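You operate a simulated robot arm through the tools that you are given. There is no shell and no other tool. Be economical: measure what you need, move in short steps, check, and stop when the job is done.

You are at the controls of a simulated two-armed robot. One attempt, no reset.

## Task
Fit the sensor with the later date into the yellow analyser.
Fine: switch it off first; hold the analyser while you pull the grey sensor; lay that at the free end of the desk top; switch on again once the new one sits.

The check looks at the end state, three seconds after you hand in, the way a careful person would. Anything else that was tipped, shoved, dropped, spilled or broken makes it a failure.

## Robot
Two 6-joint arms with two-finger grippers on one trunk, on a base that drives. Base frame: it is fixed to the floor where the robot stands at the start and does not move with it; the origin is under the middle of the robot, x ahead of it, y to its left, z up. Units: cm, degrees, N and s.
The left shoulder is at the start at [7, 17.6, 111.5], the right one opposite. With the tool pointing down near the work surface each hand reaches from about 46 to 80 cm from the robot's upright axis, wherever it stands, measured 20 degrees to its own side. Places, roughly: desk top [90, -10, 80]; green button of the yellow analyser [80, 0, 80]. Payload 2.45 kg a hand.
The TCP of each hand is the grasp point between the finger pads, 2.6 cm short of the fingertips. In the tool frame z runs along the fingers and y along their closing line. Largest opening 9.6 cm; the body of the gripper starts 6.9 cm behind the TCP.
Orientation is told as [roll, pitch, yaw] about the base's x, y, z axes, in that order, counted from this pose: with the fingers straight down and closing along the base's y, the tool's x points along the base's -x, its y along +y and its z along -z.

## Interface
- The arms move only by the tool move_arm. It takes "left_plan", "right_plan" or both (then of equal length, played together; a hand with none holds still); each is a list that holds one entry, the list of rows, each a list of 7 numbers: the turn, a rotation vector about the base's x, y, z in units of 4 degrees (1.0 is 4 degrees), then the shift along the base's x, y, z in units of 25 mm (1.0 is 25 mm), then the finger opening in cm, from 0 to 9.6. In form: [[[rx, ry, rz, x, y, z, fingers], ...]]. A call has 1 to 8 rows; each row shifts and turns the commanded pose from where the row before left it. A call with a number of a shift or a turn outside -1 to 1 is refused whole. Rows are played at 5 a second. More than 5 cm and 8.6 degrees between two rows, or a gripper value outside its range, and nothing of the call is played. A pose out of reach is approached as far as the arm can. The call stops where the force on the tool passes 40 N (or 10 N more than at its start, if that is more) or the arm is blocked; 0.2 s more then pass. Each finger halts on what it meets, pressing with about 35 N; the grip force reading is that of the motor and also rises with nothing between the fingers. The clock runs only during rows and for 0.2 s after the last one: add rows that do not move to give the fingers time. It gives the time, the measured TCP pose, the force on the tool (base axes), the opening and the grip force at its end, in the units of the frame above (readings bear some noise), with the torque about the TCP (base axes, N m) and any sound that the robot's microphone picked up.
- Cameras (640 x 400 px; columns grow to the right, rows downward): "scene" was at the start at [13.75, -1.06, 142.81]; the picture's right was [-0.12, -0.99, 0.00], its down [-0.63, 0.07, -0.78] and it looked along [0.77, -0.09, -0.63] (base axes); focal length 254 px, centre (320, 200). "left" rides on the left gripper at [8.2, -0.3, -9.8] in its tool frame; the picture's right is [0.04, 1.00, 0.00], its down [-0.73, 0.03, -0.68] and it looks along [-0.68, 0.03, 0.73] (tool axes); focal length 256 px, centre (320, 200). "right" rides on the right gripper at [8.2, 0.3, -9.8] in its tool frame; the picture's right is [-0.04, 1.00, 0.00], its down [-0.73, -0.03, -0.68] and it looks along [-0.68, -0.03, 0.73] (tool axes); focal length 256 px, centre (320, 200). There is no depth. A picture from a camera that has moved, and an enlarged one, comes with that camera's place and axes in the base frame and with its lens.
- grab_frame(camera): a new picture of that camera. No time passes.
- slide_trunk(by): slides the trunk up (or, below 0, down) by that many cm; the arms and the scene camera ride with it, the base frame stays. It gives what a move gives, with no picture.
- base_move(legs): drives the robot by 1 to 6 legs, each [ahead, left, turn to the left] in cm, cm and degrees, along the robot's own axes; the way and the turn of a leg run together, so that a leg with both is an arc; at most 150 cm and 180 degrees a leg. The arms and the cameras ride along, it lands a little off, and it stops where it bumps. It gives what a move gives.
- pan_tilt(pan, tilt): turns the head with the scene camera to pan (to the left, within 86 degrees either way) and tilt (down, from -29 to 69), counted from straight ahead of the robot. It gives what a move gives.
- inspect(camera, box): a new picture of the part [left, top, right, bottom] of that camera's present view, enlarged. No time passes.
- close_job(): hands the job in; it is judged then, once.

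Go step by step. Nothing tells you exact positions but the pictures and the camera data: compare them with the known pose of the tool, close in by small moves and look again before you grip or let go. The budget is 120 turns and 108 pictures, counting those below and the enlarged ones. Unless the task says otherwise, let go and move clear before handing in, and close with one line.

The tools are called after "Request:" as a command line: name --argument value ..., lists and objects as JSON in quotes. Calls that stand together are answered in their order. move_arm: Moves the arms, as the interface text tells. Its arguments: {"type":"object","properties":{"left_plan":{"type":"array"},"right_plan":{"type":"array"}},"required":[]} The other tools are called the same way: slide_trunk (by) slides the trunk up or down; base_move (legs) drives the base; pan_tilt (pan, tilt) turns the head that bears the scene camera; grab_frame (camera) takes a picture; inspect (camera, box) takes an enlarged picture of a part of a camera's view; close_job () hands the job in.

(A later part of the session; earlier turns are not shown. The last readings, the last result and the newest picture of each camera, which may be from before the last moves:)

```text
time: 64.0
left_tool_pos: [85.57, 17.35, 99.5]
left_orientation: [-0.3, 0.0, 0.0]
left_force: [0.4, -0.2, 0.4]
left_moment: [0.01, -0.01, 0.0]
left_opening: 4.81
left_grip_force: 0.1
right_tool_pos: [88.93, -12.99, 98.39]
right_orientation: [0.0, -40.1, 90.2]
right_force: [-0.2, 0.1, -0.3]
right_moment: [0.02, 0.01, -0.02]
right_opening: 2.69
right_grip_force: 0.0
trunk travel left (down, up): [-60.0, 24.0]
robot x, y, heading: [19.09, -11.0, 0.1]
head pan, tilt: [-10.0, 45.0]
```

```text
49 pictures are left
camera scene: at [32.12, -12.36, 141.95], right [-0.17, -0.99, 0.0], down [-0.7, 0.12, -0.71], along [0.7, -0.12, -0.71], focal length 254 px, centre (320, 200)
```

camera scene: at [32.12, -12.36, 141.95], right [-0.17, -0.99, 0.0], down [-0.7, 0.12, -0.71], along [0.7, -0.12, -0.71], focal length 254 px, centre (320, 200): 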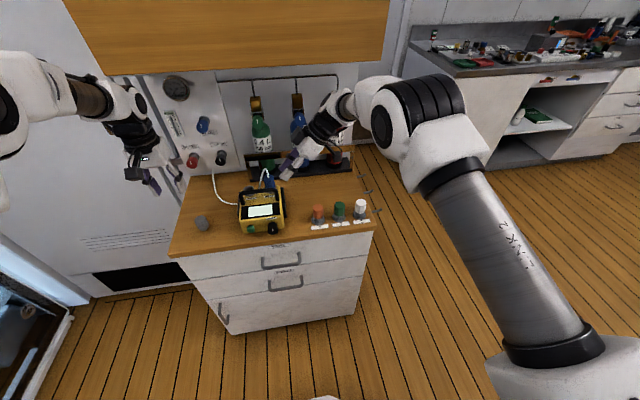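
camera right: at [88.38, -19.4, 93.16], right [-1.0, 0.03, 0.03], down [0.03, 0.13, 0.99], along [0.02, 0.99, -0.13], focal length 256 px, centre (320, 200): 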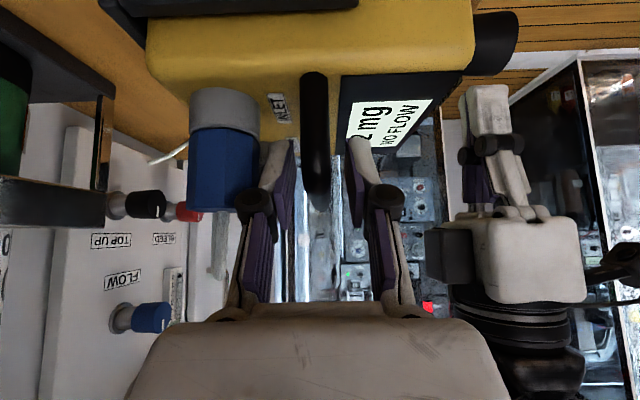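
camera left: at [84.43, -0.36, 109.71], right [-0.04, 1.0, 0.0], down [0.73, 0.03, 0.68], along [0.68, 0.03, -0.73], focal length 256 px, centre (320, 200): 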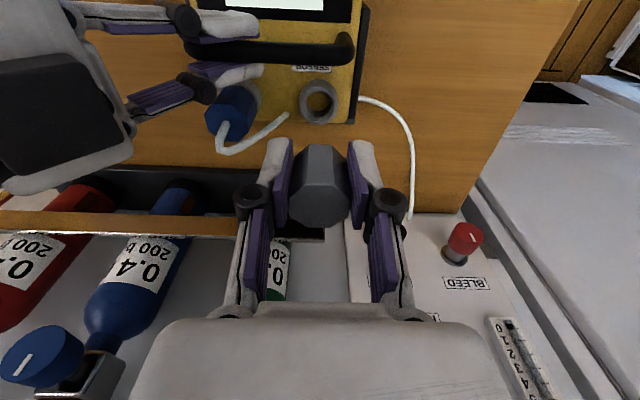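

Now the right hand unrolls its tilt and goes over the green sensor (top about (85, -27.6, 85)).

Request:
move_arm --right_plan '[[[-1, 0, 0, -0.3, -0.8, 0, 3], [-1, 0, 0, -0.3, -0.8, 0, 3.5], [-1, 0, 0, -0.3, -0.8, 0, 4.2], [-1, 0, 0, -0.3, -0.8, 0, 4.2], [-1, 0, 0, -0.3, -0.8, 0, 4.2], [-1, 0, 0, -0.1, -0.8, 0, 4.2], [-1, 0, 0, 0, -0.8, 0, 4.2], [-1, 0, 0, 0, -0.2, 0, 4.2]]]'

Request:
move_arm --right_plan '[[[-1, 0, 0, 0, 0, 0, 4.2], [-1, 0, 0, 0, 0, 0, 4.2], [0, 0, 0, 0, 0, -0.5, 4.2], [0, 0, 0, 0, 0, -0.5, 4.2], [0, 0, 0, 0, 0, 0, 4.2]]]'

Request:
grab_frame --camera "right"

Request:
inspect --camera "scene" --box '[290, 140, 390, 240]'

```text
time: 65.8
left_tool_pos: [85.72, 17.52, 99.45]
left_orientation: [-0.1, 0.1, 0.0]
left_force: [0.6, -0.2, 0.2]
left_moment: [0.0, 0.03, 0.0]
left_opening: 4.83
left_grip_force: 0.0
right_tool_pos: [84.97, -27.54, 98.31]
right_orientation: [0.1, -8.0, 90.2]
right_force: [-0.4, 1.2, -0.8]
right_moment: [-0.01, 0.02, 0.02]
right_opening: 4.22
right_grip_force: 0.1
trunk travel left (down, up): [-60.0, 24.0]
robot x, y, heading: [18.96, -10.57, -0.1]
head pan, tilt: [-10.0, 45.0]
```

```text
time: 67.0
left_tool_pos: [85.77, 17.37, 99.51]
left_orientation: [-0.3, 0.0, 0.0]
left_force: [-0.5, 0.2, -0.1]
left_moment: [0.0, -0.01, 0.02]
left_opening: 4.8
left_grip_force: 0.1
right_tool_pos: [85.1, -27.62, 95.73]
right_orientation: [0.0, 0.0, 90.1]
right_force: [-0.4, 0.2, 0.7]
right_moment: [0.03, 0.03, 0.01]
right_opening: 4.18
right_grip_force: 0.1
trunk travel left (down, up): [-60.0, 24.0]
robot x, y, heading: [19.24, -10.94, 0.2]
head pan, tilt: [-10.0, 45.0]
```

```text
48 pictures are left
camera right: at [84.58, -35.65, 105.59], right [-1.0, 0.04, 0.0], down [0.03, 0.73, 0.68], along [0.02, 0.68, -0.73], focal length 256 px, centre (320, 200)
```

right: 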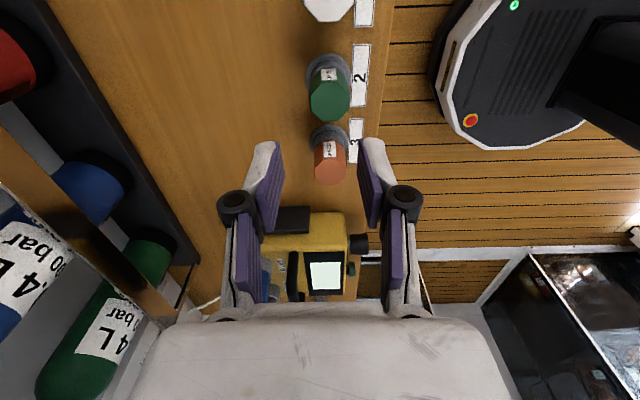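

```text
4.00 times, centred on (340, 190) of scene
camera zoom: at [32.19, -12.35, 141.94], right [-0.17, -0.99, 0.0], down [-0.7, 0.12, -0.71], along [0.7, -0.12, -0.71], focal length 1015 px, centre (240, 240)
```

zoom: 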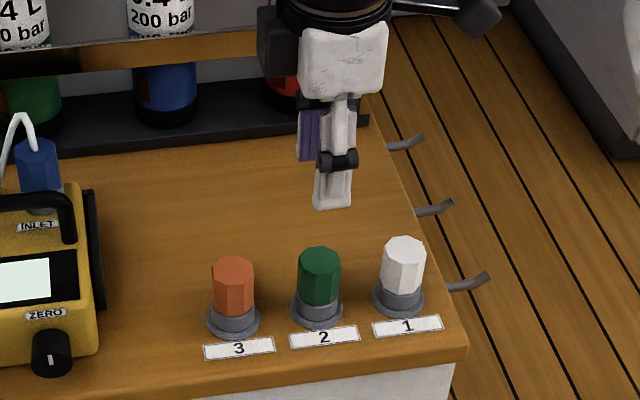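

By the wrist camera the green sensor is at x≈84.1, y≈-27.7. I shift and lower to just above its top, then check.

Request:
move_arm --right_plan '[[[0, 0, 0, -0.36, 0, -0.5, 4.2], [0, 0, 0, 0, 0, -0.8, 4.2], [0, 0, 0, 0, 0, -0.8, 4.2], [0, 0, 0, 0, 0, 0, 4.2]]]'

Request:
grab_frame --camera "right"

Request:
inspect --camera "scene" --box '[290, 140, 390, 240]'

```text
time: 68.0
left_tool_pos: [85.65, 17.29, 99.51]
left_orientation: [-0.2, 0.0, 0.0]
left_force: [-0.1, 0.1, -0.2]
left_moment: [-0.03, 0.0, 0.0]
left_opening: 4.79
left_grip_force: 0.0
right_tool_pos: [84.03, -27.41, 90.52]
right_orientation: [0.1, 0.0, 90.1]
right_force: [-0.9, 0.3, -0.4]
right_moment: [0.0, -0.06, -0.04]
right_opening: 4.21
right_grip_force: 0.0
trunk travel left (down, up): [-60.0, 24.0]
robot x, y, heading: [19.18, -11.03, 0.2]
head pan, tilt: [-10.0, 45.0]
```

```text
46 pictures are left
camera right: at [83.67, -35.56, 100.33], right [-1.0, 0.04, 0.0], down [0.03, 0.73, 0.68], along [0.02, 0.68, -0.73], focal length 256 px, centre (320, 200)
```

right: 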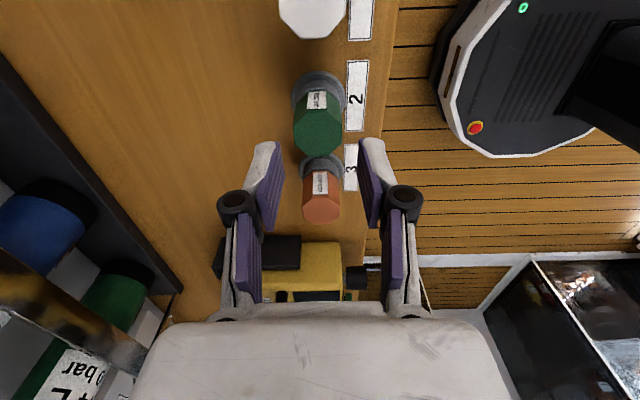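

```text
4.00 times, centred on (340, 190) of scene
camera zoom: at [32.17, -12.34, 141.95], right [-0.17, -0.99, 0.0], down [-0.7, 0.12, -0.71], along [0.7, -0.12, -0.71], focal length 1015 px, centre (240, 240)
```

zoom: 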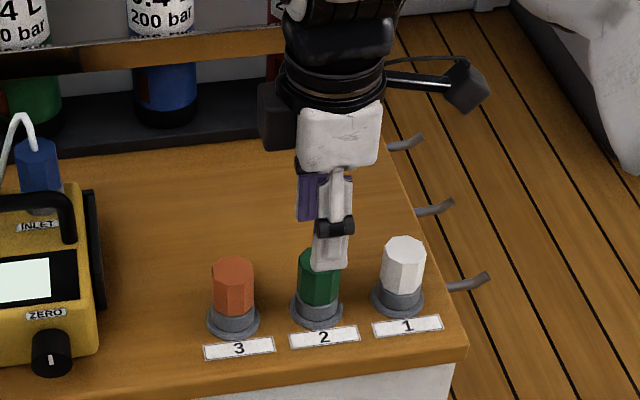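

Aligned within a millimetre or two. I descend to grip height and check.

Request:
move_arm --right_plan '[[[0, 0, 0, 0, 0, -0.6, 4.2], [0, 0, 0, 0, 0, -0.6, 4.2], [0, 0, 0, 0, 0, -0.6, 4.2], [0, 0, 0, 0, 0, -0.5, 4.2], [0, 0, 0, 0, 0, 0, 4.2]]]'

Request:
grab_frame --camera "right"

Request:
inspect --camera "scene" --box '[315, 180, 375, 235]'

```text
time: 69.2
left_tool_pos: [85.75, 17.38, 99.46]
left_orientation: [-0.2, 0.0, -0.1]
left_force: [0.6, -0.7, 0.5]
left_moment: [-0.02, -0.02, 0.0]
left_opening: 4.83
left_grip_force: 0.1
right_tool_pos: [84.01, -27.53, 84.71]
right_orientation: [0.1, 0.0, 90.1]
right_force: [-0.2, 0.1, -0.1]
right_moment: [0.03, -0.02, 0.01]
right_opening: 4.21
right_grip_force: 0.2
trunk travel left (down, up): [-60.0, 24.0]
robot x, y, heading: [19.33, -10.94, 0.0]
head pan, tilt: [-10.0, 45.0]
```

```text
44 pictures are left
camera right: at [83.64, -35.65, 94.56], right [-1.0, 0.04, 0.0], down [0.03, 0.73, 0.68], along [0.02, 0.68, -0.73], focal length 256 px, centre (320, 200)
```

right: 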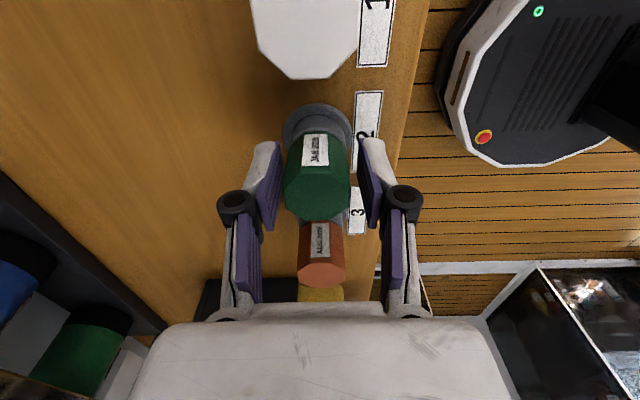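

```text
7.27 times, centred on (345, 208) of scene
camera zoom: at [32.19, -12.34, 141.94], right [-0.17, -0.99, 0.0], down [-0.7, 0.12, -0.71], along [0.7, -0.12, -0.71], focal length 1845 px, centre (138, 146)
```

zoom: 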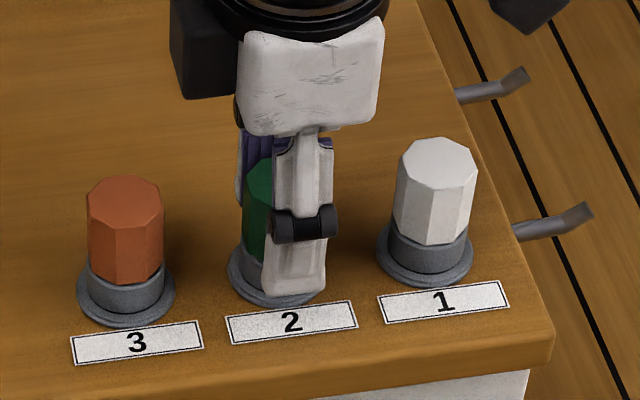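

Centred. I close on the green sensor and lift gently.

Request:
move_arm --right_plan '[[[0, 0, 0, 0, 0, 0, 3.3], [0, 0, 0, 0, 0, 0, 2.6], [0, 0, 0, 0, 0, 0, 2.2], [0, 0, 0, 0, 0, 0, 2.2]]]'

Request:
move_arm --right_plan '[[[0, 0, 0, 0, 0, 0.12, 2.2], [0, 0, 0, 0, 0, 0.12, 2.2], [0, 0, 0, 0, 0, 0.2, 2.2], [0, 0, 0, 0, 0, 0.3, 2.2], [0, 0, 0, 0, 0, 0.6, 2.2], [0, 0, 0, 0, 0, 0.8, 2.2], [0, 0, 0, 0, 0, 0.8, 2.2], [0, 0, 0, 0, 0, 0.8, 2.2]]]'

Request:
inspect --camera "scene" --box '[290, 140, 390, 240]'

Request:
grab_frame --camera "right"

```text
time: 70.2
left_tool_pos: [85.78, 17.45, 99.48]
left_orientation: [-0.2, 0.0, 0.0]
left_force: [0.2, -0.3, 0.3]
left_moment: [-0.02, 0.01, 0.0]
left_opening: 4.79
left_grip_force: 0.0
right_tool_pos: [84.07, -27.66, 84.69]
right_orientation: [0.1, 0.0, 90.0]
right_force: [5.2, -0.4, 2.4]
right_moment: [-0.02, -0.12, -0.02]
right_opening: 2.99
right_grip_force: 34.6
trunk travel left (down, up): [-60.0, 24.0]
robot x, y, heading: [18.83, -10.77, -0.1]
head pan, tilt: [-10.0, 45.0]
```

```text
time: 72.0
left_tool_pos: [85.83, 17.4, 99.56]
left_orientation: [-0.3, 0.0, 0.0]
left_force: [0.8, -0.7, 0.1]
left_moment: [-0.05, -0.07, -0.01]
left_opening: 4.79
left_grip_force: 0.0
right_tool_pos: [84.17, -27.5, 94.26]
right_orientation: [0.0, 0.1, 90.1]
right_force: [0.5, -0.6, -0.4]
right_moment: [0.02, 0.05, 0.04]
right_opening: 2.95
right_grip_force: 35.5
trunk travel left (down, up): [-60.0, 24.0]
robot x, y, heading: [18.88, -11.15, 0.3]
head pan, tilt: [-10.0, 45.0]
```

```text
4.00 times, centred on (340, 190) of scene
camera zoom: at [32.15, -12.33, 141.94], right [-0.17, -0.99, 0.0], down [-0.7, 0.12, -0.71], along [0.7, -0.12, -0.71], focal length 1015 px, centre (240, 240)
```

zoom: 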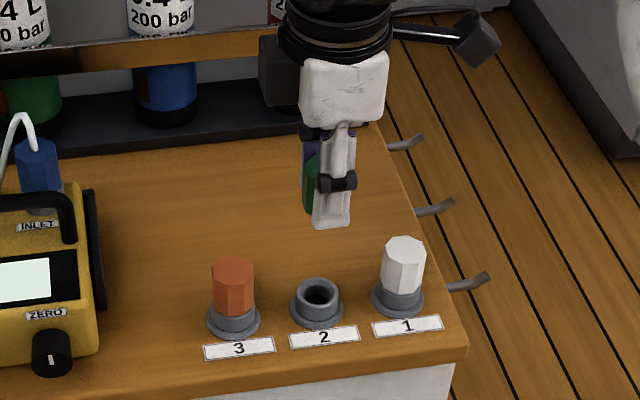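

```text
41 pictures are left
camera right: at [83.71, -35.61, 104.03], right [-1.0, 0.04, 0.0], down [0.03, 0.73, 0.68], along [0.02, 0.68, -0.73], focal length 256 px, centre (320, 200)
```

right: 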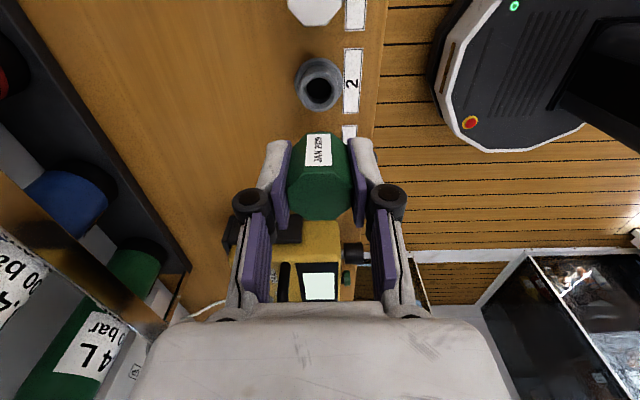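

Green (JAN 2029) is in hand and out of its dock. I raise it and shift the base ahead 3 and left 8 cm so the right hand can reach the socket.

Request:
move_arm --right_plan '[[[0, 0, 0, 0, 0, 0.8, 2.2], [0, 0, 0, 0, 0, 0.8, 2.2], [0, 0, 0, 0, 0, 0.8, 2.2], [0, 0, 0, 0, 0, 0.8, 2.2]]]' --left_plan '[[[0, 0, 0, 0, -0.5, 0, 4.8], [0, 0, 0, 0, -0.5, 0, 4.8], [0, 0, 0, 0, -0.5, 0, 4.8], [0, 0, 0, 0, -0.5, 0, 4.8]]]'

Request:
base_move --legs '[[3, 8, 0]]'

Request:
move_arm --right_plan '[[[0, 0, 0, 0.3, 0.8, 0, 2.2], [0, 0, 0, 0.3, 0.8, 0, 2.2], [0, 0, 0, 0.3, 0.8, 0, 2.2], [0, 0, 0, 0.3, 0.8, 0, 2.2], [0, 0, 0, 0.3, 0.8, 0, 2.2], [0, 0, 0, 0.3, 0.8, 0, 2.2], [0, 0, 0, 0.3, 0.8, 0, 2.2], [0, 0, 0, 0, 0, 0, 2.2]]]'

Request:
grab_frame --camera "right"

Request:
grab_frame --camera "scene"

```text
time: 73.0
left_tool_pos: [85.67, 12.16, 99.59]
left_orientation: [-0.2, 0.0, 0.0]
left_force: [-0.8, -0.7, -0.6]
left_moment: [0.02, 0.0, 0.01]
left_opening: 4.79
left_grip_force: 0.1
right_tool_pos: [83.99, -27.56, 102.24]
right_orientation: [0.0, 0.0, 90.1]
right_force: [-0.6, 0.0, 0.2]
right_moment: [0.02, -0.02, 0.01]
right_opening: 2.98
right_grip_force: 34.8
trunk travel left (down, up): [-60.0, 24.0]
robot x, y, heading: [18.77, -11.04, 0.1]
head pan, tilt: [-10.0, 45.0]
```

```text
time: 74.1
left_tool_pos: [88.56, 20.42, 99.57]
left_orientation: [-0.1, 0.1, 0.1]
left_force: [-0.3, 1.3, 0.3]
left_moment: [-0.01, 0.0, -0.01]
left_opening: 4.78
left_grip_force: 0.0
right_tool_pos: [87.1, -19.61, 102.22]
right_orientation: [0.1, 0.0, 90.0]
right_force: [-0.5, 1.2, -1.3]
right_moment: [-0.01, 0.02, 0.0]
right_opening: 3.0
right_grip_force: 35.2
trunk travel left (down, up): [-60.0, 24.0]
robot x, y, heading: [22.08, -2.7, -0.1]
head pan, tilt: [-10.0, 45.0]
```

```text
time: 75.9
left_tool_pos: [88.69, 20.3, 99.53]
left_orientation: [-0.2, 0.1, 0.1]
left_force: [0.4, 0.2, -0.2]
left_moment: [0.03, -0.02, 0.01]
left_opening: 4.79
left_grip_force: 0.0
right_tool_pos: [92.25, -5.63, 102.2]
right_orientation: [0.2, 0.1, 90.1]
right_force: [1.1, 0.4, -0.1]
right_moment: [0.02, -0.02, 0.04]
right_opening: 2.97
right_grip_force: 34.9
trunk travel left (down, up): [-60.0, 24.0]
robot x, y, heading: [21.95, -3.08, -0.1]
head pan, tilt: [-10.0, 45.0]
```

```text
40 pictures are left
camera right: at [91.93, -13.69, 111.91], right [-1.0, 0.04, 0.0], down [0.03, 0.73, 0.68], along [0.02, 0.68, -0.73], focal length 256 px, centre (320, 200)
```

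right: 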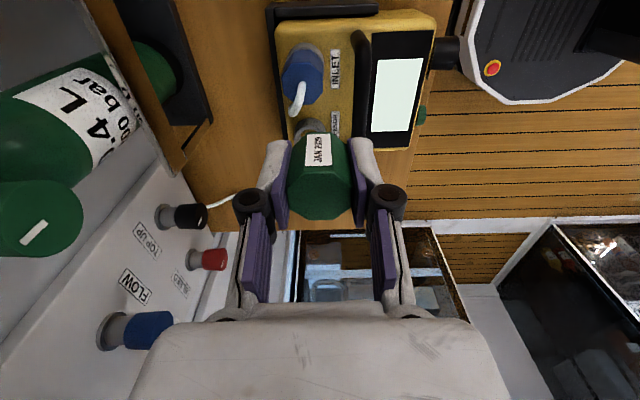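

```text
39 pictures are left
camera scene: at [35.16, -4.41, 141.95], right [-0.17, -0.99, 0.0], down [-0.7, 0.12, -0.71], along [0.7, -0.12, -0.71], focal length 254 px, centre (320, 200)
```

scene: 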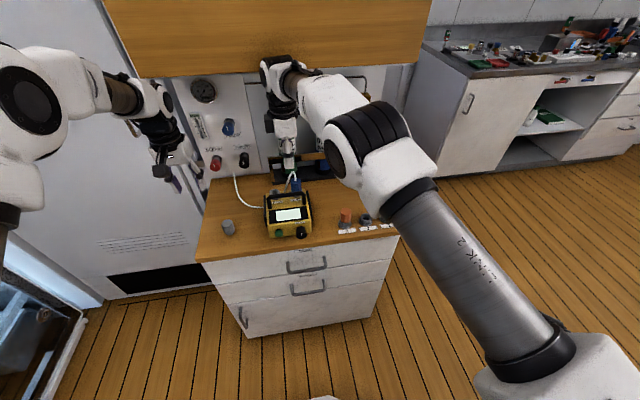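

The right hand now reaches. I zoom in on the socket to measure its x against the held sensor.

Request:
inspect --camera "right" --box '[260, 80, 380, 240]'

```text
2.50 times, centred on (320, 160) of right
camera zoom: at [91.93, -13.69, 111.91], right [-1.0, 0.04, 0.0], down [0.03, 0.73, 0.68], along [0.02, 0.68, -0.73], focal length 640 px, centre (320, 300)
```

zoom: 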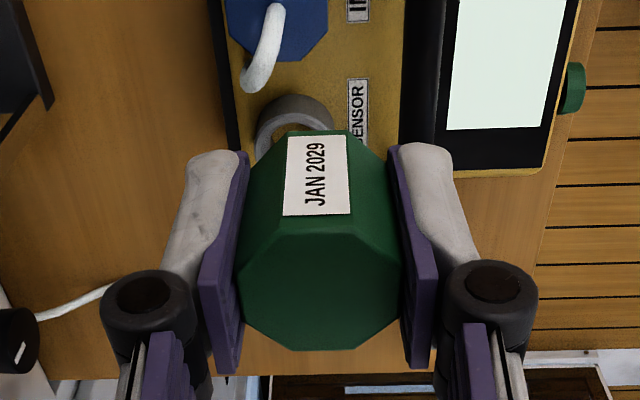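

Socket centre ≈ (93.2, -0.1), rim ≈ 88.7. I move over it and come down to just above the rim.

Request:
move_arm --right_plan '[[[0, 0, 0, 0.2, 0.7, 0, 2.2], [0, 0, 0, 0.18, 0.7, 0, 2.2], [0, 0, 0, 0, 0.81, 0, 2.2], [0, 0, 0, 0, 0, -0.8, 2.2], [0, 0, 0, 0, 0, -0.8, 2.2], [0, 0, 0, 0, 0, -0.8, 2.2], [0, 0, 0, 0, 0, -0.7, 2.2], [0, 0, 0, 0, 0, 0, 2.2]]]'

Request:
inspect --camera "right" --box '[220, 60, 420, 240]'

Request:
inspect --camera "scene" --box '[260, 150, 320, 240]'

```text
time: 77.7
left_tool_pos: [88.81, 20.34, 99.51]
left_orientation: [-0.2, 0.0, 0.2]
left_force: [0.0, 0.3, 0.3]
left_moment: [-0.02, 0.02, 0.01]
left_opening: 4.78
left_grip_force: 0.0
right_tool_pos: [91.99, -1.82, 94.2]
right_orientation: [0.1, -0.1, 90.0]
right_force: [-0.5, -0.3, -0.9]
right_moment: [-0.02, 0.02, -0.04]
right_opening: 2.97
right_grip_force: 35.0
right hand out of reach, approached as far as the arm can: row 2, 3
trunk travel left (down, up): [-60.0, 24.0]
robot x, y, heading: [21.67, -2.89, 0.1]
head pan, tilt: [-10.0, 45.0]
```

```text
2.22 times, centred on (320, 150) of right
camera zoom: at [91.53, -9.94, 103.95], right [-1.0, 0.04, 0.0], down [0.03, 0.73, 0.68], along [0.02, 0.68, -0.73], focal length 569 px, centre (320, 311)
```

zoom: 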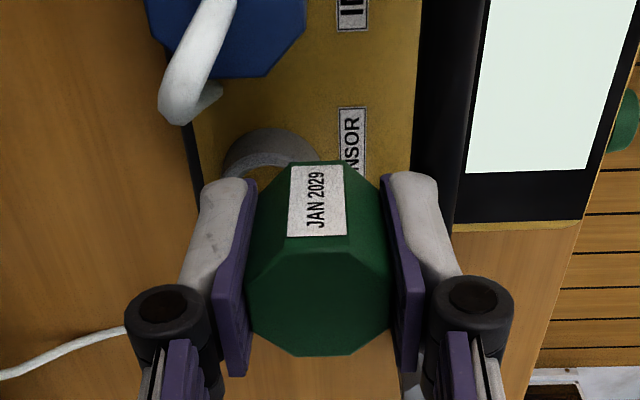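

```text
4.44 times, centred on (290, 195) of scene
camera zoom: at [35.18, -4.36, 141.94], right [-0.17, -0.99, 0.0], down [-0.7, 0.12, -0.71], along [0.7, -0.12, -0.71], focal length 1127 px, centre (453, 222)
```

zoom: 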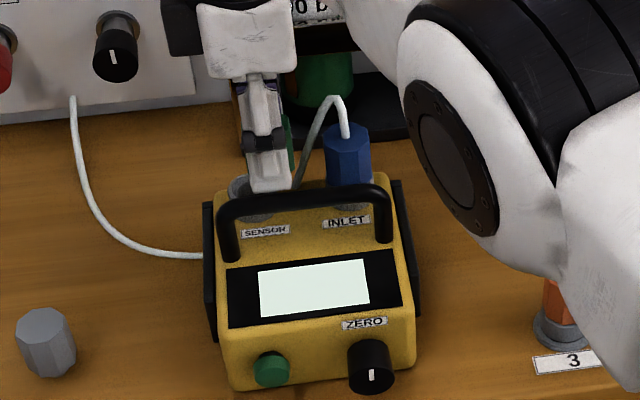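

It's ~1.5 cm short of reach. I raise the sensor above the tube loop, then drive 3 ahead and 3 left.

Request:
move_arm --right_plan '[[[0, 0, 0, 0, 0, 0.8, 2.2], [0, 0, 0, 0, 0, 0.8, 2.2], [0, 0, 0, 0, 0, 0.8, 2.2], [0, 0, 0, 0, 0, 0, 2.2]]]'

Request:
base_move --legs '[[3, 3, 0]]'

```text
time: 78.7
left_tool_pos: [88.75, 20.47, 99.51]
left_orientation: [-0.2, 0.0, 0.1]
left_force: [0.1, -0.2, -1.1]
left_moment: [0.03, -0.02, 0.0]
left_opening: 4.82
left_grip_force: 0.0
right_tool_pos: [92.0, -1.86, 100.3]
right_orientation: [0.1, -0.1, 90.1]
right_force: [0.7, -0.2, -0.8]
right_moment: [-0.05, 0.0, 0.0]
right_opening: 2.97
right_grip_force: 35.0
trunk travel left (down, up): [-60.0, 24.0]
robot x, y, heading: [22.02, -2.97, 0.0]
head pan, tilt: [-10.0, 45.0]
```

```text
time: 79.7
left_tool_pos: [89.99, 21.72, 100.7]
left_orientation: [0.1, -0.9, -0.6]
left_force: [-0.1, 0.5, -0.4]
left_moment: [0.0, 0.03, 0.0]
left_opening: 4.82
left_grip_force: 0.1
right_tool_pos: [92.65, -0.87, 100.71]
right_orientation: [0.2, -0.2, 89.3]
right_force: [0.2, 0.0, -0.6]
right_moment: [0.0, 0.03, -0.04]
right_opening: 2.98
right_grip_force: 34.9
trunk travel left (down, up): [-60.0, 24.0]
robot x, y, heading: [24.0, 0.22, -0.6]
head pan, tilt: [-10.0, 45.0]
stopped in leg 1: the robot was blocked; the commanded pose is now the measured one
```

The base was blocked; I look at what was touched.

Request:
grab_frame --camera "scene"

Request:
grab_frame --camera "left"

Request:
grab_frame --camera "right"

```text
35 pictures are left
camera scene: at [35.58, -2.58, 142.14], right [-0.18, -0.98, -0.01], down [-0.68, 0.13, -0.72], along [0.71, -0.13, -0.7], focal length 254 px, centre (320, 200)
```

scene: 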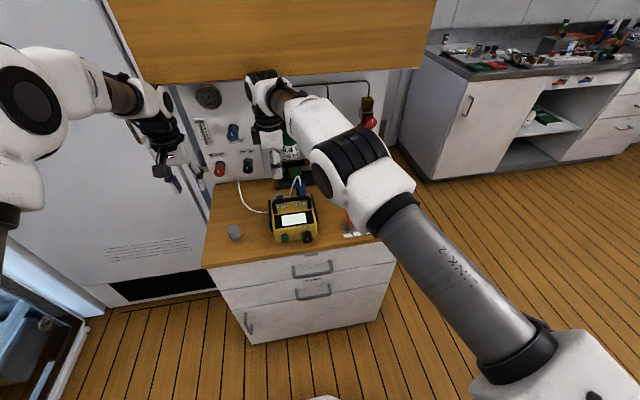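

```text
34 pictures are left
camera left: at [81.62, 21.49, 110.23], right [-0.03, 1.0, 0.0], down [0.72, 0.02, 0.69], along [0.69, 0.02, -0.72], focal length 256 px, centre (320, 200)
```

left: 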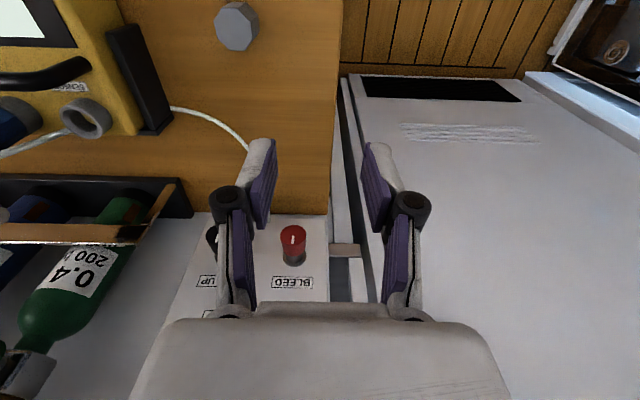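

```text
33 pictures are left
camera right: at [92.25, -8.96, 110.41], right [-1.0, 0.05, 0.0], down [0.04, 0.73, 0.68], along [0.03, 0.68, -0.73], focal length 256 px, centre (320, 200)
```

right: 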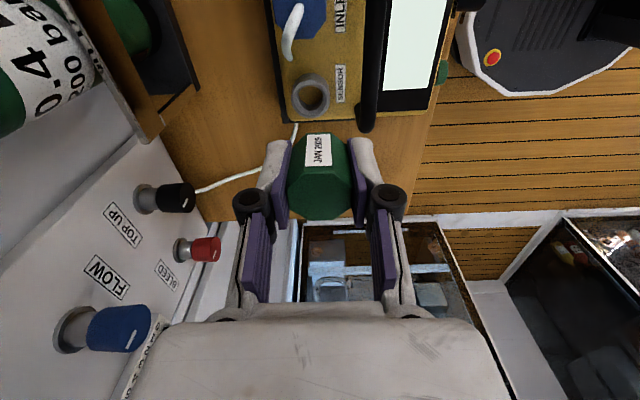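

It seems the right wrist touched the overhead cabinet (the tool was high). I back off 2 cm, lower the hand to about z 97 (still above handle and socket), and look.

Request:
base_move --legs '[[-2, 0, 0]]'

Request:
move_arm --right_plan '[[[0, 0, 0, 0, 0, -0.4, 2.2], [0, 0, 0, 0, 0, -0.6, 2.2], [0, 0, 0, 0, 0, -0.5, 2.2], [0, 0, 0, 0, 0, 0, 2.2]]]'

Request:
pan_tilt --pan -5 --tilt 25

Request:
grab_frame --camera "scene"

```text
time: 80.5
left_tool_pos: [89.64, 22.34, 99.41]
left_orientation: [-0.2, 0.1, -0.5]
left_force: [0.7, 0.7, -0.3]
left_moment: [-0.04, 0.01, 0.03]
left_opening: 4.8
left_grip_force: 0.0
right_tool_pos: [92.35, -0.06, 99.42]
right_orientation: [1.2, 0.1, 89.4]
right_force: [1.2, -0.8, 0.0]
right_moment: [0.0, 0.01, -0.01]
right_opening: 2.98
right_grip_force: 34.4
trunk travel left (down, up): [-60.0, 24.0]
robot x, y, heading: [22.38, -0.61, -0.5]
head pan, tilt: [-10.0, 45.0]
```

```text
time: 81.5
left_tool_pos: [89.46, 22.43, 99.51]
left_orientation: [-0.2, 0.0, -0.5]
left_force: [-0.2, 0.6, 0.3]
left_moment: [-0.02, 0.0, -0.03]
left_opening: 4.8
left_grip_force: 0.1
right_tool_pos: [92.2, -0.01, 95.81]
right_orientation: [1.2, 0.1, 89.4]
right_force: [-0.3, 0.2, -1.1]
right_moment: [-0.02, 0.0, 0.04]
right_opening: 2.98
right_grip_force: 35.0
trunk travel left (down, up): [-60.0, 24.0]
robot x, y, heading: [22.27, -0.65, -0.3]
head pan, tilt: [-10.0, 45.0]
```

```text
time: 82.3
left_tool_pos: [89.52, 22.5, 99.53]
left_orientation: [-0.2, -0.1, -0.5]
left_force: [0.0, 0.7, -0.5]
left_moment: [0.02, -0.02, 0.0]
left_opening: 4.81
left_grip_force: 0.0
right_tool_pos: [92.21, -0.04, 95.72]
right_orientation: [1.1, 0.1, 89.5]
right_force: [0.2, 1.0, -0.3]
right_moment: [0.02, -0.01, 0.01]
right_opening: 2.97
right_grip_force: 35.2
trunk travel left (down, up): [-60.0, 24.0]
robot x, y, heading: [22.45, -0.51, -0.6]
head pan, tilt: [-5.0, 25.0]
```

```text
32 pictures are left
camera scene: at [36.92, -1.18, 144.99], right [-0.09, -1.0, 0.0], down [-0.42, 0.04, -0.91], along [0.9, -0.09, -0.42], focal length 254 px, centre (320, 200)
```

scene: 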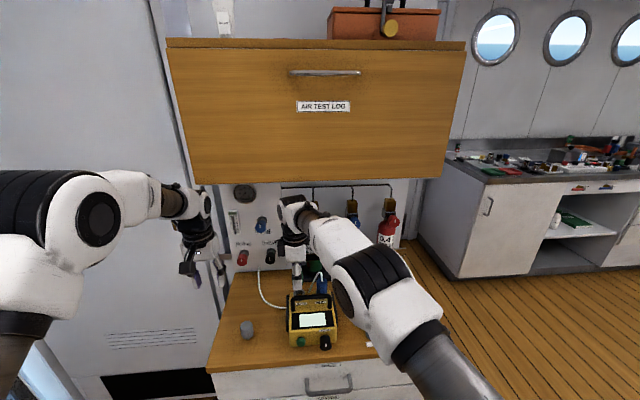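

Now the hand is nearly there: at (92.2, 0.0, 95.8), needing +1 in x and a 1.2° correction. I make this small move.

Request:
move_arm --right_plan '[[[0, -0.15, 0.07, 0.1, 0, -0.2, 2.2], [0, -0.15, 0.06, 0.1, 0, -0.2, 2.2], [0, 0, 0, 0.1, -0.03, 0, 2.2], [0, 0, 0, 0.1, 0, 0, 2.2], [0, 0, 0, 0, 0, 0, 2.2]]]'

Request:
pan_tilt --pan -5 --tilt 45

Request:
inspect --camera "right" --box '[220, 60, 420, 240]'

Request:
grab_frame --camera "scene"

```text
time: 83.5
left_tool_pos: [89.45, 22.56, 99.54]
left_orientation: [-0.2, 0.0, -0.5]
left_force: [-0.3, 1.1, 0.2]
left_moment: [0.02, -0.01, 0.01]
left_opening: 4.8
left_grip_force: 0.1
right_tool_pos: [93.21, -0.08, 94.74]
right_orientation: [-0.1, 0.1, 89.9]
right_force: [0.0, -0.5, -0.8]
right_moment: [-0.02, -0.01, 0.01]
right_opening: 2.99
right_grip_force: 35.4
trunk travel left (down, up): [-60.0, 24.0]
robot x, y, heading: [22.27, -0.33, -0.6]
head pan, tilt: [-5.0, 25.0]
```

```text
time: 84.3
left_tool_pos: [89.47, 22.46, 99.5]
left_orientation: [-0.2, 0.1, -0.4]
left_force: [0.4, 0.3, -1.3]
left_moment: [0.0, 0.03, 0.02]
left_opening: 4.8
left_grip_force: 0.2
right_tool_pos: [93.23, -0.23, 94.69]
right_orientation: [0.0, 0.0, 89.9]
right_force: [0.2, -0.7, -1.3]
right_moment: [0.0, 0.0, -0.03]
right_opening: 2.98
right_grip_force: 34.9
trunk travel left (down, up): [-60.0, 24.0]
robot x, y, heading: [22.51, -0.15, -0.6]
head pan, tilt: [-5.0, 45.0]
```

```text
2.22 times, centred on (320, 150) of right
camera zoom: at [92.81, -8.18, 104.51], right [-1.0, 0.04, 0.0], down [0.03, 0.74, 0.68], along [0.03, 0.68, -0.74], focal length 569 px, centre (320, 311)
```

zoom: 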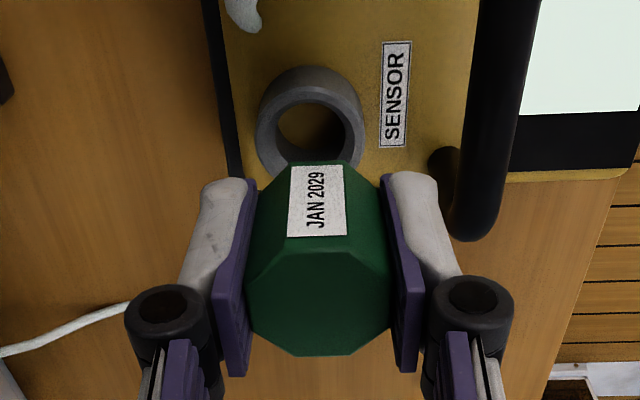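

```text
30 pictures are left
camera scene: at [35.85, -1.07, 141.95], right [-0.09, -1.0, 0.0], down [-0.7, 0.07, -0.71], along [0.7, -0.07, -0.71], focal length 254 px, centre (320, 200)
```

scene: 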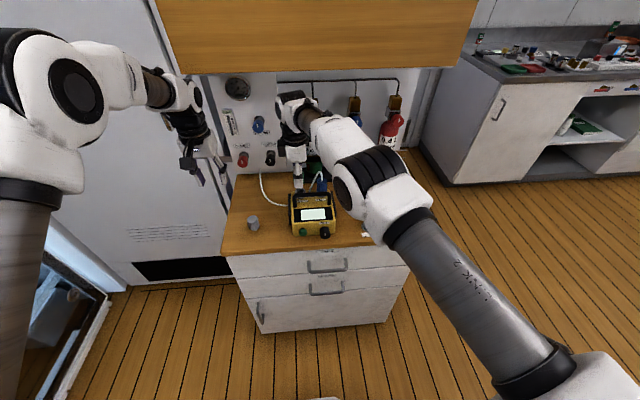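

The socket is well visible: its x≈93.45, so +0.2. I check y in the scene view.

Request:
inspect --camera "scene" --box '[280, 160, 340, 220]'

```text
6.67 times, centred on (310, 190) of scene
camera zoom: at [35.85, -1.07, 141.95], right [-0.09, -1.0, 0.0], down [-0.7, 0.07, -0.71], along [0.7, -0.07, -0.71], focal length 1691 px, centre (387, 267)
```

zoom: 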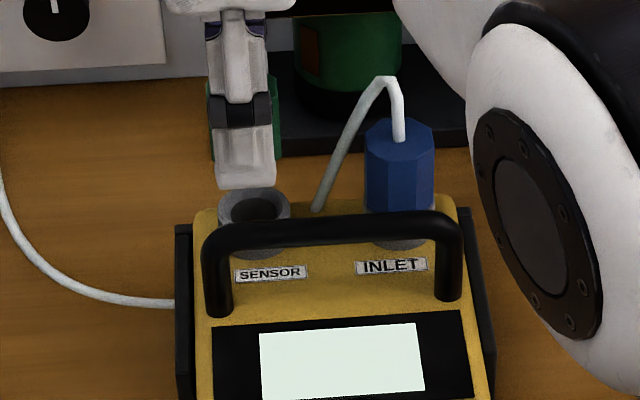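

Relative to the socket the sensor needs about +0.2 x and -0.2 y. I apply that and lower to just above the rim.

Request:
move_arm --right_plan '[[[0, 0, 0, 0.08, -0.08, 0, 2.2], [0, 0, 0, 0, 0, -0.3, 2.2], [0, 0, 0, 0, 0, -0.3, 2.2], [0, 0, 0, 0, 0, 0, 2.2]]]'

Request:
inspect --camera "scene" --box '[280, 160, 340, 220]'

Request:
inspect --camera "right" --box '[220, 60, 420, 240]'

```text
time: 85.3
left_tool_pos: [89.51, 22.4, 99.54]
left_orientation: [-0.2, 0.0, -0.5]
left_force: [-0.8, 0.1, 0.0]
left_moment: [0.0, -0.04, 0.02]
left_opening: 4.8
left_grip_force: 0.1
right_tool_pos: [93.42, -0.43, 93.31]
right_orientation: [-0.1, 0.1, 89.8]
right_force: [-0.2, -0.3, -0.3]
right_moment: [0.0, -0.01, -0.02]
right_opening: 2.99
right_grip_force: 34.8
trunk travel left (down, up): [-60.0, 24.0]
robot x, y, heading: [22.51, -0.2, -0.2]
head pan, tilt: [-5.0, 45.0]
```

```text
6.67 times, centred on (310, 190) of scene
camera zoom: at [35.84, -1.08, 141.94], right [-0.09, -1.0, 0.0], down [-0.7, 0.07, -0.71], along [0.7, -0.07, -0.71], focal length 1691 px, centre (387, 267)
```

zoom: 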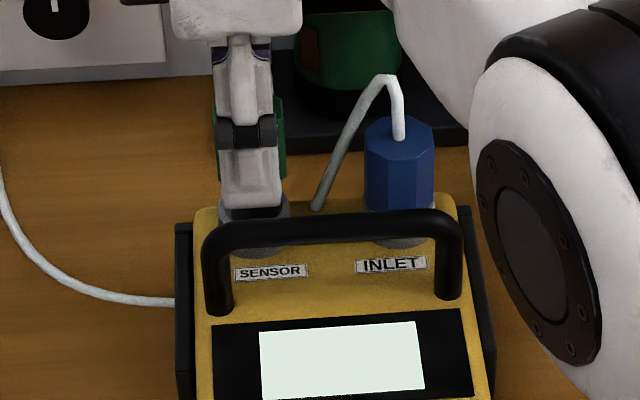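

```text
2.22 times, centred on (320, 150) of right
camera zoom: at [93.01, -8.36, 103.05], right [-1.0, 0.04, 0.0], down [0.03, 0.74, 0.68], along [0.03, 0.68, -0.74], focal length 569 px, centre (320, 311)
```

zoom: 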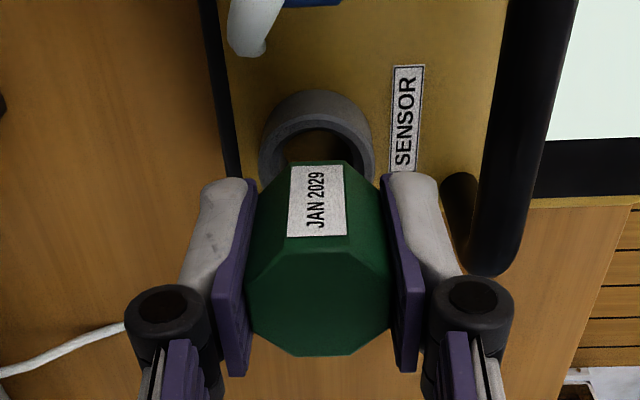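

Both views line up now. I lower into the socket gently, watching the force.

Request:
move_arm --right_plan '[[[0, 0, 0, 0, 0, -0.1, 2.2], [0, 0, 0, 0, 0, -0.1, 2.2], [0, 0, 0, 0, 0, -0.1, 2.2]]]'

Request:
move_arm --right_plan '[[[0, 0, 0, 0, 0, -0.1, 2.2], [0, 0, 0, 0, 0, -0.1, 2.2]]]'

```text
time: 86.1
left_tool_pos: [89.44, 22.5, 99.53]
left_orientation: [-0.2, -0.1, -0.5]
left_force: [0.0, -0.8, 1.0]
left_moment: [0.0, -0.05, 0.0]
left_opening: 4.79
left_grip_force: 0.1
right_tool_pos: [93.41, -0.24, 92.55]
right_orientation: [-0.1, 0.0, 90.0]
right_force: [-0.5, -0.7, 0.1]
right_moment: [0.03, -0.02, 0.02]
right_opening: 2.97
right_grip_force: 35.5
trunk travel left (down, up): [-60.0, 24.0]
robot x, y, heading: [22.61, 0.03, -0.3]
head pan, tilt: [-5.0, 45.0]
```

```text
time: 86.7
left_tool_pos: [89.58, 22.42, 99.55]
left_orientation: [-0.1, 0.0, -0.4]
left_force: [0.5, -0.4, -1.1]
left_moment: [0.0, 0.02, -0.01]
left_opening: 4.79
left_grip_force: 0.1
right_tool_pos: [93.41, -0.29, 91.87]
right_orientation: [0.0, 0.2, 90.0]
right_force: [-0.2, 0.1, -0.5]
right_moment: [-0.01, 0.01, 0.01]
right_opening: 3.0
right_grip_force: 34.9
trunk travel left (down, up): [-60.0, 24.0]
robot x, y, heading: [22.49, -0.21, -0.3]
head pan, tilt: [-5.0, 45.0]
```

Request:
move_arm --right_plan '[[[0, 0, 0, 0, 0, -0.1, 2.2], [0, 0, 0, 0, 0, -0.1, 2.2]]]'

Request:
move_arm --right_plan '[[[0, 0, 0, 0, 0, -0.08, 2.2], [0, 0, 0, 0, 0, -0.08, 2.2]]]'

Request:
inspect --camera "scene" --box '[280, 160, 340, 220]'

```text
time: 87.3
left_tool_pos: [89.44, 22.39, 99.58]
left_orientation: [-0.2, -0.1, -0.5]
left_force: [0.3, -0.3, -0.1]
left_moment: [-0.01, 0.01, 0.0]
left_opening: 4.8
left_grip_force: 0.1
right_tool_pos: [93.48, -0.24, 91.5]
right_orientation: [0.0, 0.1, 89.9]
right_force: [0.6, -0.7, -0.8]
right_moment: [0.04, 0.02, 0.01]
right_opening: 2.96
right_grip_force: 35.0
trunk travel left (down, up): [-60.0, 24.0]
robot x, y, heading: [22.28, -0.37, -0.5]
head pan, tilt: [-5.0, 45.0]
```

```text
time: 87.9
left_tool_pos: [89.54, 22.49, 99.62]
left_orientation: [-0.2, 0.0, -0.5]
left_force: [-1.3, -0.6, 0.5]
left_moment: [0.02, -0.02, 0.0]
left_opening: 4.8
left_grip_force: 0.1
right_tool_pos: [93.43, -0.26, 91.22]
right_orientation: [-0.2, 0.2, 89.9]
right_force: [-0.1, -0.5, 1.0]
right_moment: [0.05, 0.0, -0.03]
right_opening: 2.99
right_grip_force: 35.1
trunk travel left (down, up): [-60.0, 24.0]
robot x, y, heading: [22.4, 0.01, -0.4]
head pan, tilt: [-5.0, 45.0]
```

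```text
6.67 times, centred on (310, 190) of scene
camera zoom: at [35.76, -1.08, 141.96], right [-0.09, -1.0, 0.0], down [-0.7, 0.07, -0.71], along [0.7, -0.07, -0.71], focal length 1691 px, centre (387, 267)
```

zoom: 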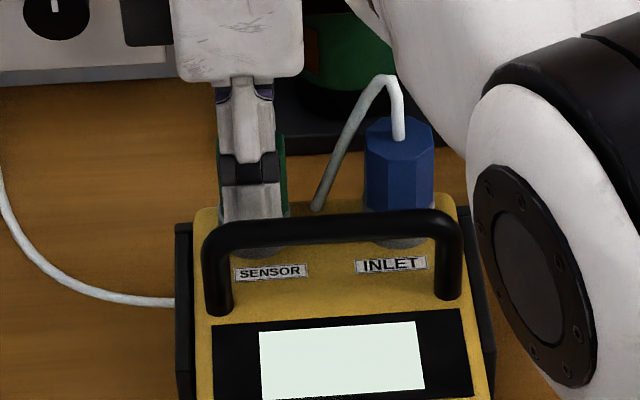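

It slides in without resistance; I press on until it seats.

Request:
move_arm --right_plan '[[[0, 0, 0, 0, 0, -0.08, 2.2], [0, 0, 0, 0, 0, -0.08, 2.2]]]'

Request:
move_arm --right_plan '[[[0, 0, 0, 0, 0, -0.08, 2.2], [0, 0, 0, 0, 0, -0.06, 2.2]]]'

```text
time: 88.5
left_tool_pos: [89.32, 22.37, 99.65]
left_orientation: [-0.2, -0.2, -0.4]
left_force: [0.9, -1.1, -0.5]
left_moment: [-0.03, -0.03, 0.0]
left_opening: 4.82
left_grip_force: 0.1
right_tool_pos: [93.48, -0.18, 91.02]
right_orientation: [-0.4, 0.1, 89.9]
right_force: [6.2, -0.6, 14.8]
right_moment: [0.0, -0.18, 0.01]
right_opening: 2.99
right_grip_force: 35.4
trunk travel left (down, up): [-60.0, 24.0]
robot x, y, heading: [22.54, -0.32, -0.3]
head pan, tilt: [-5.0, 45.0]
```

```text
time: 89.3
left_tool_pos: [89.29, 22.52, 99.55]
left_orientation: [-0.1, -0.1, -0.4]
left_force: [0.5, -0.6, -0.3]
left_moment: [0.0, 0.03, 0.0]
left_opening: 4.84
left_grip_force: 0.0
right_tool_pos: [93.56, -0.33, 90.89]
right_orientation: [-0.8, 0.0, 89.9]
right_force: [-5.8, -0.9, 13.8]
right_moment: [-0.04, 0.38, 0.0]
right_opening: 3.01
right_grip_force: 35.3
trunk travel left (down, up): [-60.0, 24.0]
robot x, y, heading: [22.62, -0.14, -0.3]
head pan, tilt: [-5.0, 45.0]
stopped in row 2 (right hand): the force on the tool passed its limit at 41 N (the readings are from after the stop); the commanded pose is now the measured one
```

It seated (force reached 41 N at z≈90.9, matching the grey's height). I release and rise slowly.

Request:
move_arm --right_plan '[[[0, 0, 0, 0, 0, 0, 3.2], [0, 0, 0, 0, 0, 0, 3.8], [0, 0, 0, 0, 0, 0, 3.9], [0, 0, 0, 0, 0, 0.3, 3.9], [0, 0, 0, 0, 0, 0.5, 3.9], [0, 0, 0, 0, 0, 0.5, 3.9], [0, 0, 0, 0, 0, 0.5, 3.9]]]'

Request:
inspect --camera "right" --box '[220, 60, 420, 240]'

Request:
inspect --camera "scene" --box '[280, 160, 340, 220]'

```text
time: 90.9
left_tool_pos: [89.48, 22.34, 99.59]
left_orientation: [-0.2, 0.0, -0.6]
left_force: [0.2, -0.3, 0.7]
left_moment: [0.02, -0.01, 0.04]
left_opening: 4.8
left_grip_force: 0.0
right_tool_pos: [93.66, -0.24, 95.21]
right_orientation: [-0.5, -0.1, 89.8]
right_force: [0.0, -0.1, -0.4]
right_moment: [0.0, 0.01, -0.01]
right_opening: 3.9
right_grip_force: 0.0
trunk travel left (down, up): [-60.0, 24.0]
robot x, y, heading: [22.56, -0.17, -0.4]
head pan, tilt: [-5.0, 45.0]
```

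```text
2.22 times, centred on (320, 150) of right
camera zoom: at [93.08, -8.36, 104.96], right [-1.0, 0.04, -0.01], down [0.02, 0.73, 0.68], along [0.04, 0.68, -0.73], focal length 569 px, centre (320, 311)
```

zoom: 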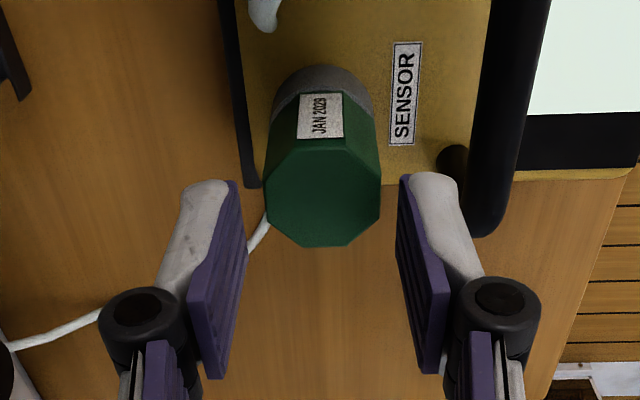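

```text
6.67 times, centred on (310, 190) of scene
camera zoom: at [35.82, -1.08, 141.94], right [-0.09, -1.0, 0.0], down [-0.7, 0.07, -0.71], along [0.7, -0.07, -0.71], focal length 1691 px, centre (387, 267)
```

zoom: 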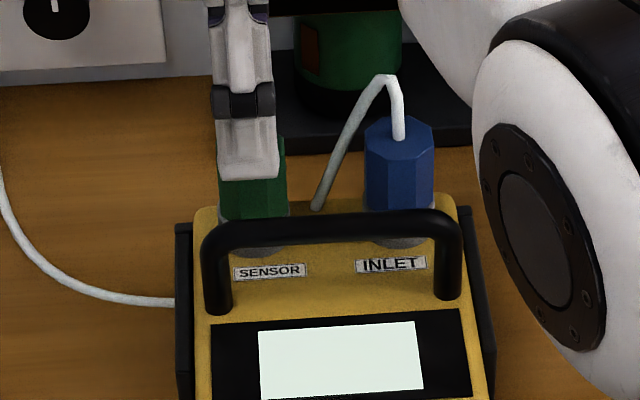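

The green sensor sits fully in the socket. To press the button with the left hand as before, I back the base 8 cm, swing the right hand away to the right and raise it.

Request:
base_move --legs '[[-8, 0, 0]]'

Request:
move_arm --right_plan '[[[0, 0, 0, 0, -0.5, 0.5, 3.9], [0, 0, 0, 0, -0.8, 0.8, 3.9], [0, 0, 0, 0, -0.8, 0.8, 3.9], [0, 0, 0, 0, -0.8, 0.4, 3.9], [0, 0, 0, 0, -0.8, 0, 3.9], [0, 0, 0, 0, -0.8, 0, 3.9], [0, 0, 0, 0, -0.8, 0, 3.9], [0, 0, 0, 0, -0.8, 0, 3.9]]]'

Request:
base_move --legs '[[4.5, -11, 0.4]]'

Request:
grab_frame --camera "scene"

```text
time: 91.9
left_tool_pos: [81.34, 22.42, 99.56]
left_orientation: [-0.3, -0.1, -0.5]
left_force: [0.2, -0.7, -0.1]
left_moment: [-0.04, 0.0, 0.0]
left_opening: 4.83
left_grip_force: 0.0
right_tool_pos: [85.51, -0.18, 95.08]
right_orientation: [-0.6, 0.0, 90.0]
right_force: [-0.2, 0.7, 0.0]
right_moment: [-0.02, -0.04, 0.0]
right_opening: 3.92
right_grip_force: 0.1
trunk travel left (down, up): [-60.0, 24.0]
robot x, y, heading: [14.69, -0.32, -0.5]
head pan, tilt: [-5.0, 45.0]
```

```text
time: 93.7
left_tool_pos: [81.41, 22.52, 99.5]
left_orientation: [-0.1, -0.1, -0.5]
left_force: [-0.4, 0.3, -0.2]
left_moment: [0.03, 0.04, 0.0]
left_opening: 4.79
left_grip_force: 0.0
right_tool_pos: [85.63, -15.47, 101.43]
right_orientation: [-0.4, 0.0, 89.9]
right_force: [-0.1, -0.4, -0.3]
right_moment: [0.02, 0.04, -0.01]
right_opening: 3.89
right_grip_force: 0.1
trunk travel left (down, up): [-60.0, 24.0]
robot x, y, heading: [14.27, -0.04, -0.2]
head pan, tilt: [-5.0, 45.0]
```

```text
time: 95.0
left_tool_pos: [85.61, 12.09, 99.51]
left_orientation: [-0.2, 0.1, -0.1]
left_force: [0.3, 0.4, 0.0]
left_moment: [0.0, -0.01, 0.01]
left_opening: 4.75
left_grip_force: 0.1
right_tool_pos: [90.12, -25.87, 101.47]
right_orientation: [-0.6, 0.2, 90.3]
right_force: [-1.1, -0.5, 0.1]
right_moment: [0.0, -0.02, -0.01]
right_opening: 3.93
right_grip_force: 0.1
trunk travel left (down, up): [-60.0, 24.0]
robot x, y, heading: [18.81, -10.58, 0.1]
head pan, tilt: [-5.0, 45.0]
```

```text
23 pictures are left
camera scene: at [32.19, -11.87, 141.94], right [-0.09, -1.0, 0.0], down [-0.7, 0.06, -0.71], along [0.7, -0.06, -0.71], focal length 254 px, centre (320, 200)
```

scene: 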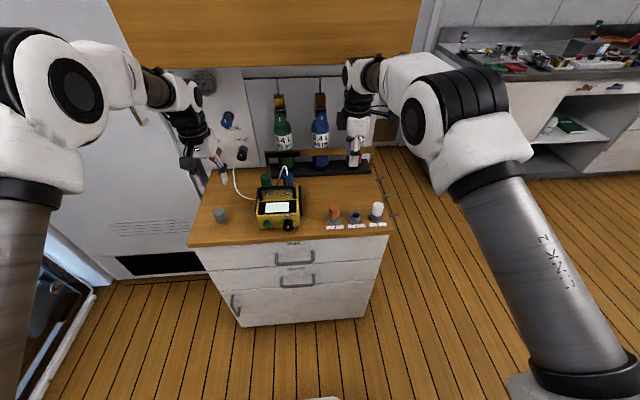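

All standing as intended. The left hand closes its fingers and moves in front of the button again.

Request:
move_arm --left_plan '[[[0, 0, 0, -0.8, 0, -0.5, 3], [0, 0, 0, -0.8, -0.4, -0.5, 1], [0, 0, 0, -0.8, -0.6, -0.5, 0], [0, 0, 0, -0.8, -0.8, -0.5, 0], [0, 0, 0, -0.5, -0.8, -0.3, 0], [0, 0, 0, 0, -0.8, 0, 0], [0, 0, 0, 0, -0.8, 0, 0], [0, 0, 0, 0, -0.84, 0, 0]]]'

Request:
move_arm --left_plan '[[[0, 0, 0, 0, 0, -0.6, 0], [0, 0, 0, 0, 0, -0.8, 0], [0, 0, 0, 0, 0, -0.8, 0], [0, 0, 0, 0, 0, -0.6, 0], [0, 0, 0, 0, 0, -0.6, 0], [0, 0, 0, 0, 0, 0, 0]]]'

Request:
grab_frame --camera "left"

```text
time: 96.8
left_tool_pos: [76.6, -0.01, 93.87]
left_orientation: [-1.2, 0.1, 0.9]
left_force: [-0.3, -1.5, 0.2]
left_moment: [-0.04, 0.01, 0.0]
left_opening: 0.0
left_grip_force: 28.1
right_tool_pos: [90.13, -25.94, 101.46]
right_orientation: [-0.4, 0.0, 90.4]
right_force: [0.5, 0.0, -0.4]
right_moment: [-0.04, -0.03, -0.01]
right_opening: 3.88
right_grip_force: 0.1
trunk travel left (down, up): [-60.0, 24.0]
robot x, y, heading: [18.91, -10.93, 0.2]
head pan, tilt: [-5.0, 45.0]
```

```text
time: 98.2
left_tool_pos: [76.37, -0.61, 85.2]
left_orientation: [-0.1, 0.0, 0.0]
left_force: [0.7, -0.8, -0.9]
left_moment: [-0.01, 0.0, 0.0]
left_opening: 0.01
left_grip_force: 28.7
right_tool_pos: [90.1, -25.89, 101.37]
right_orientation: [-0.5, 0.0, 90.3]
right_force: [1.0, 0.7, -0.2]
right_moment: [0.03, -0.02, 0.01]
right_opening: 3.92
right_grip_force: 0.2
trunk travel left (down, up): [-60.0, 24.0]
robot x, y, heading: [18.57, -11.28, 0.3]
head pan, tilt: [-5.0, 45.0]
```

```text
22 pictures are left
camera left: at [68.07, -0.83, 94.91], right [-0.04, 1.0, 0.0], down [0.73, 0.03, 0.68], along [0.68, 0.02, -0.73], focal length 256 px, centre (320, 200)
```

left: 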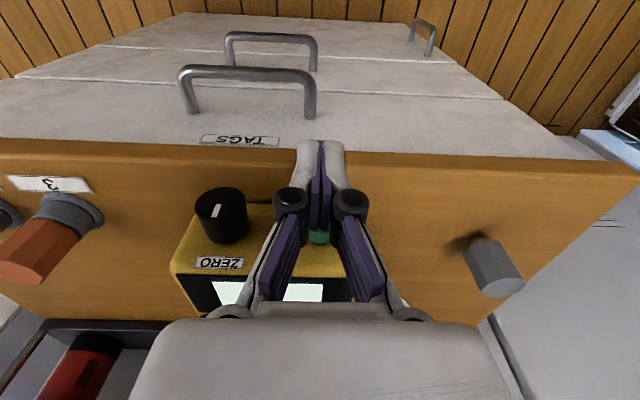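

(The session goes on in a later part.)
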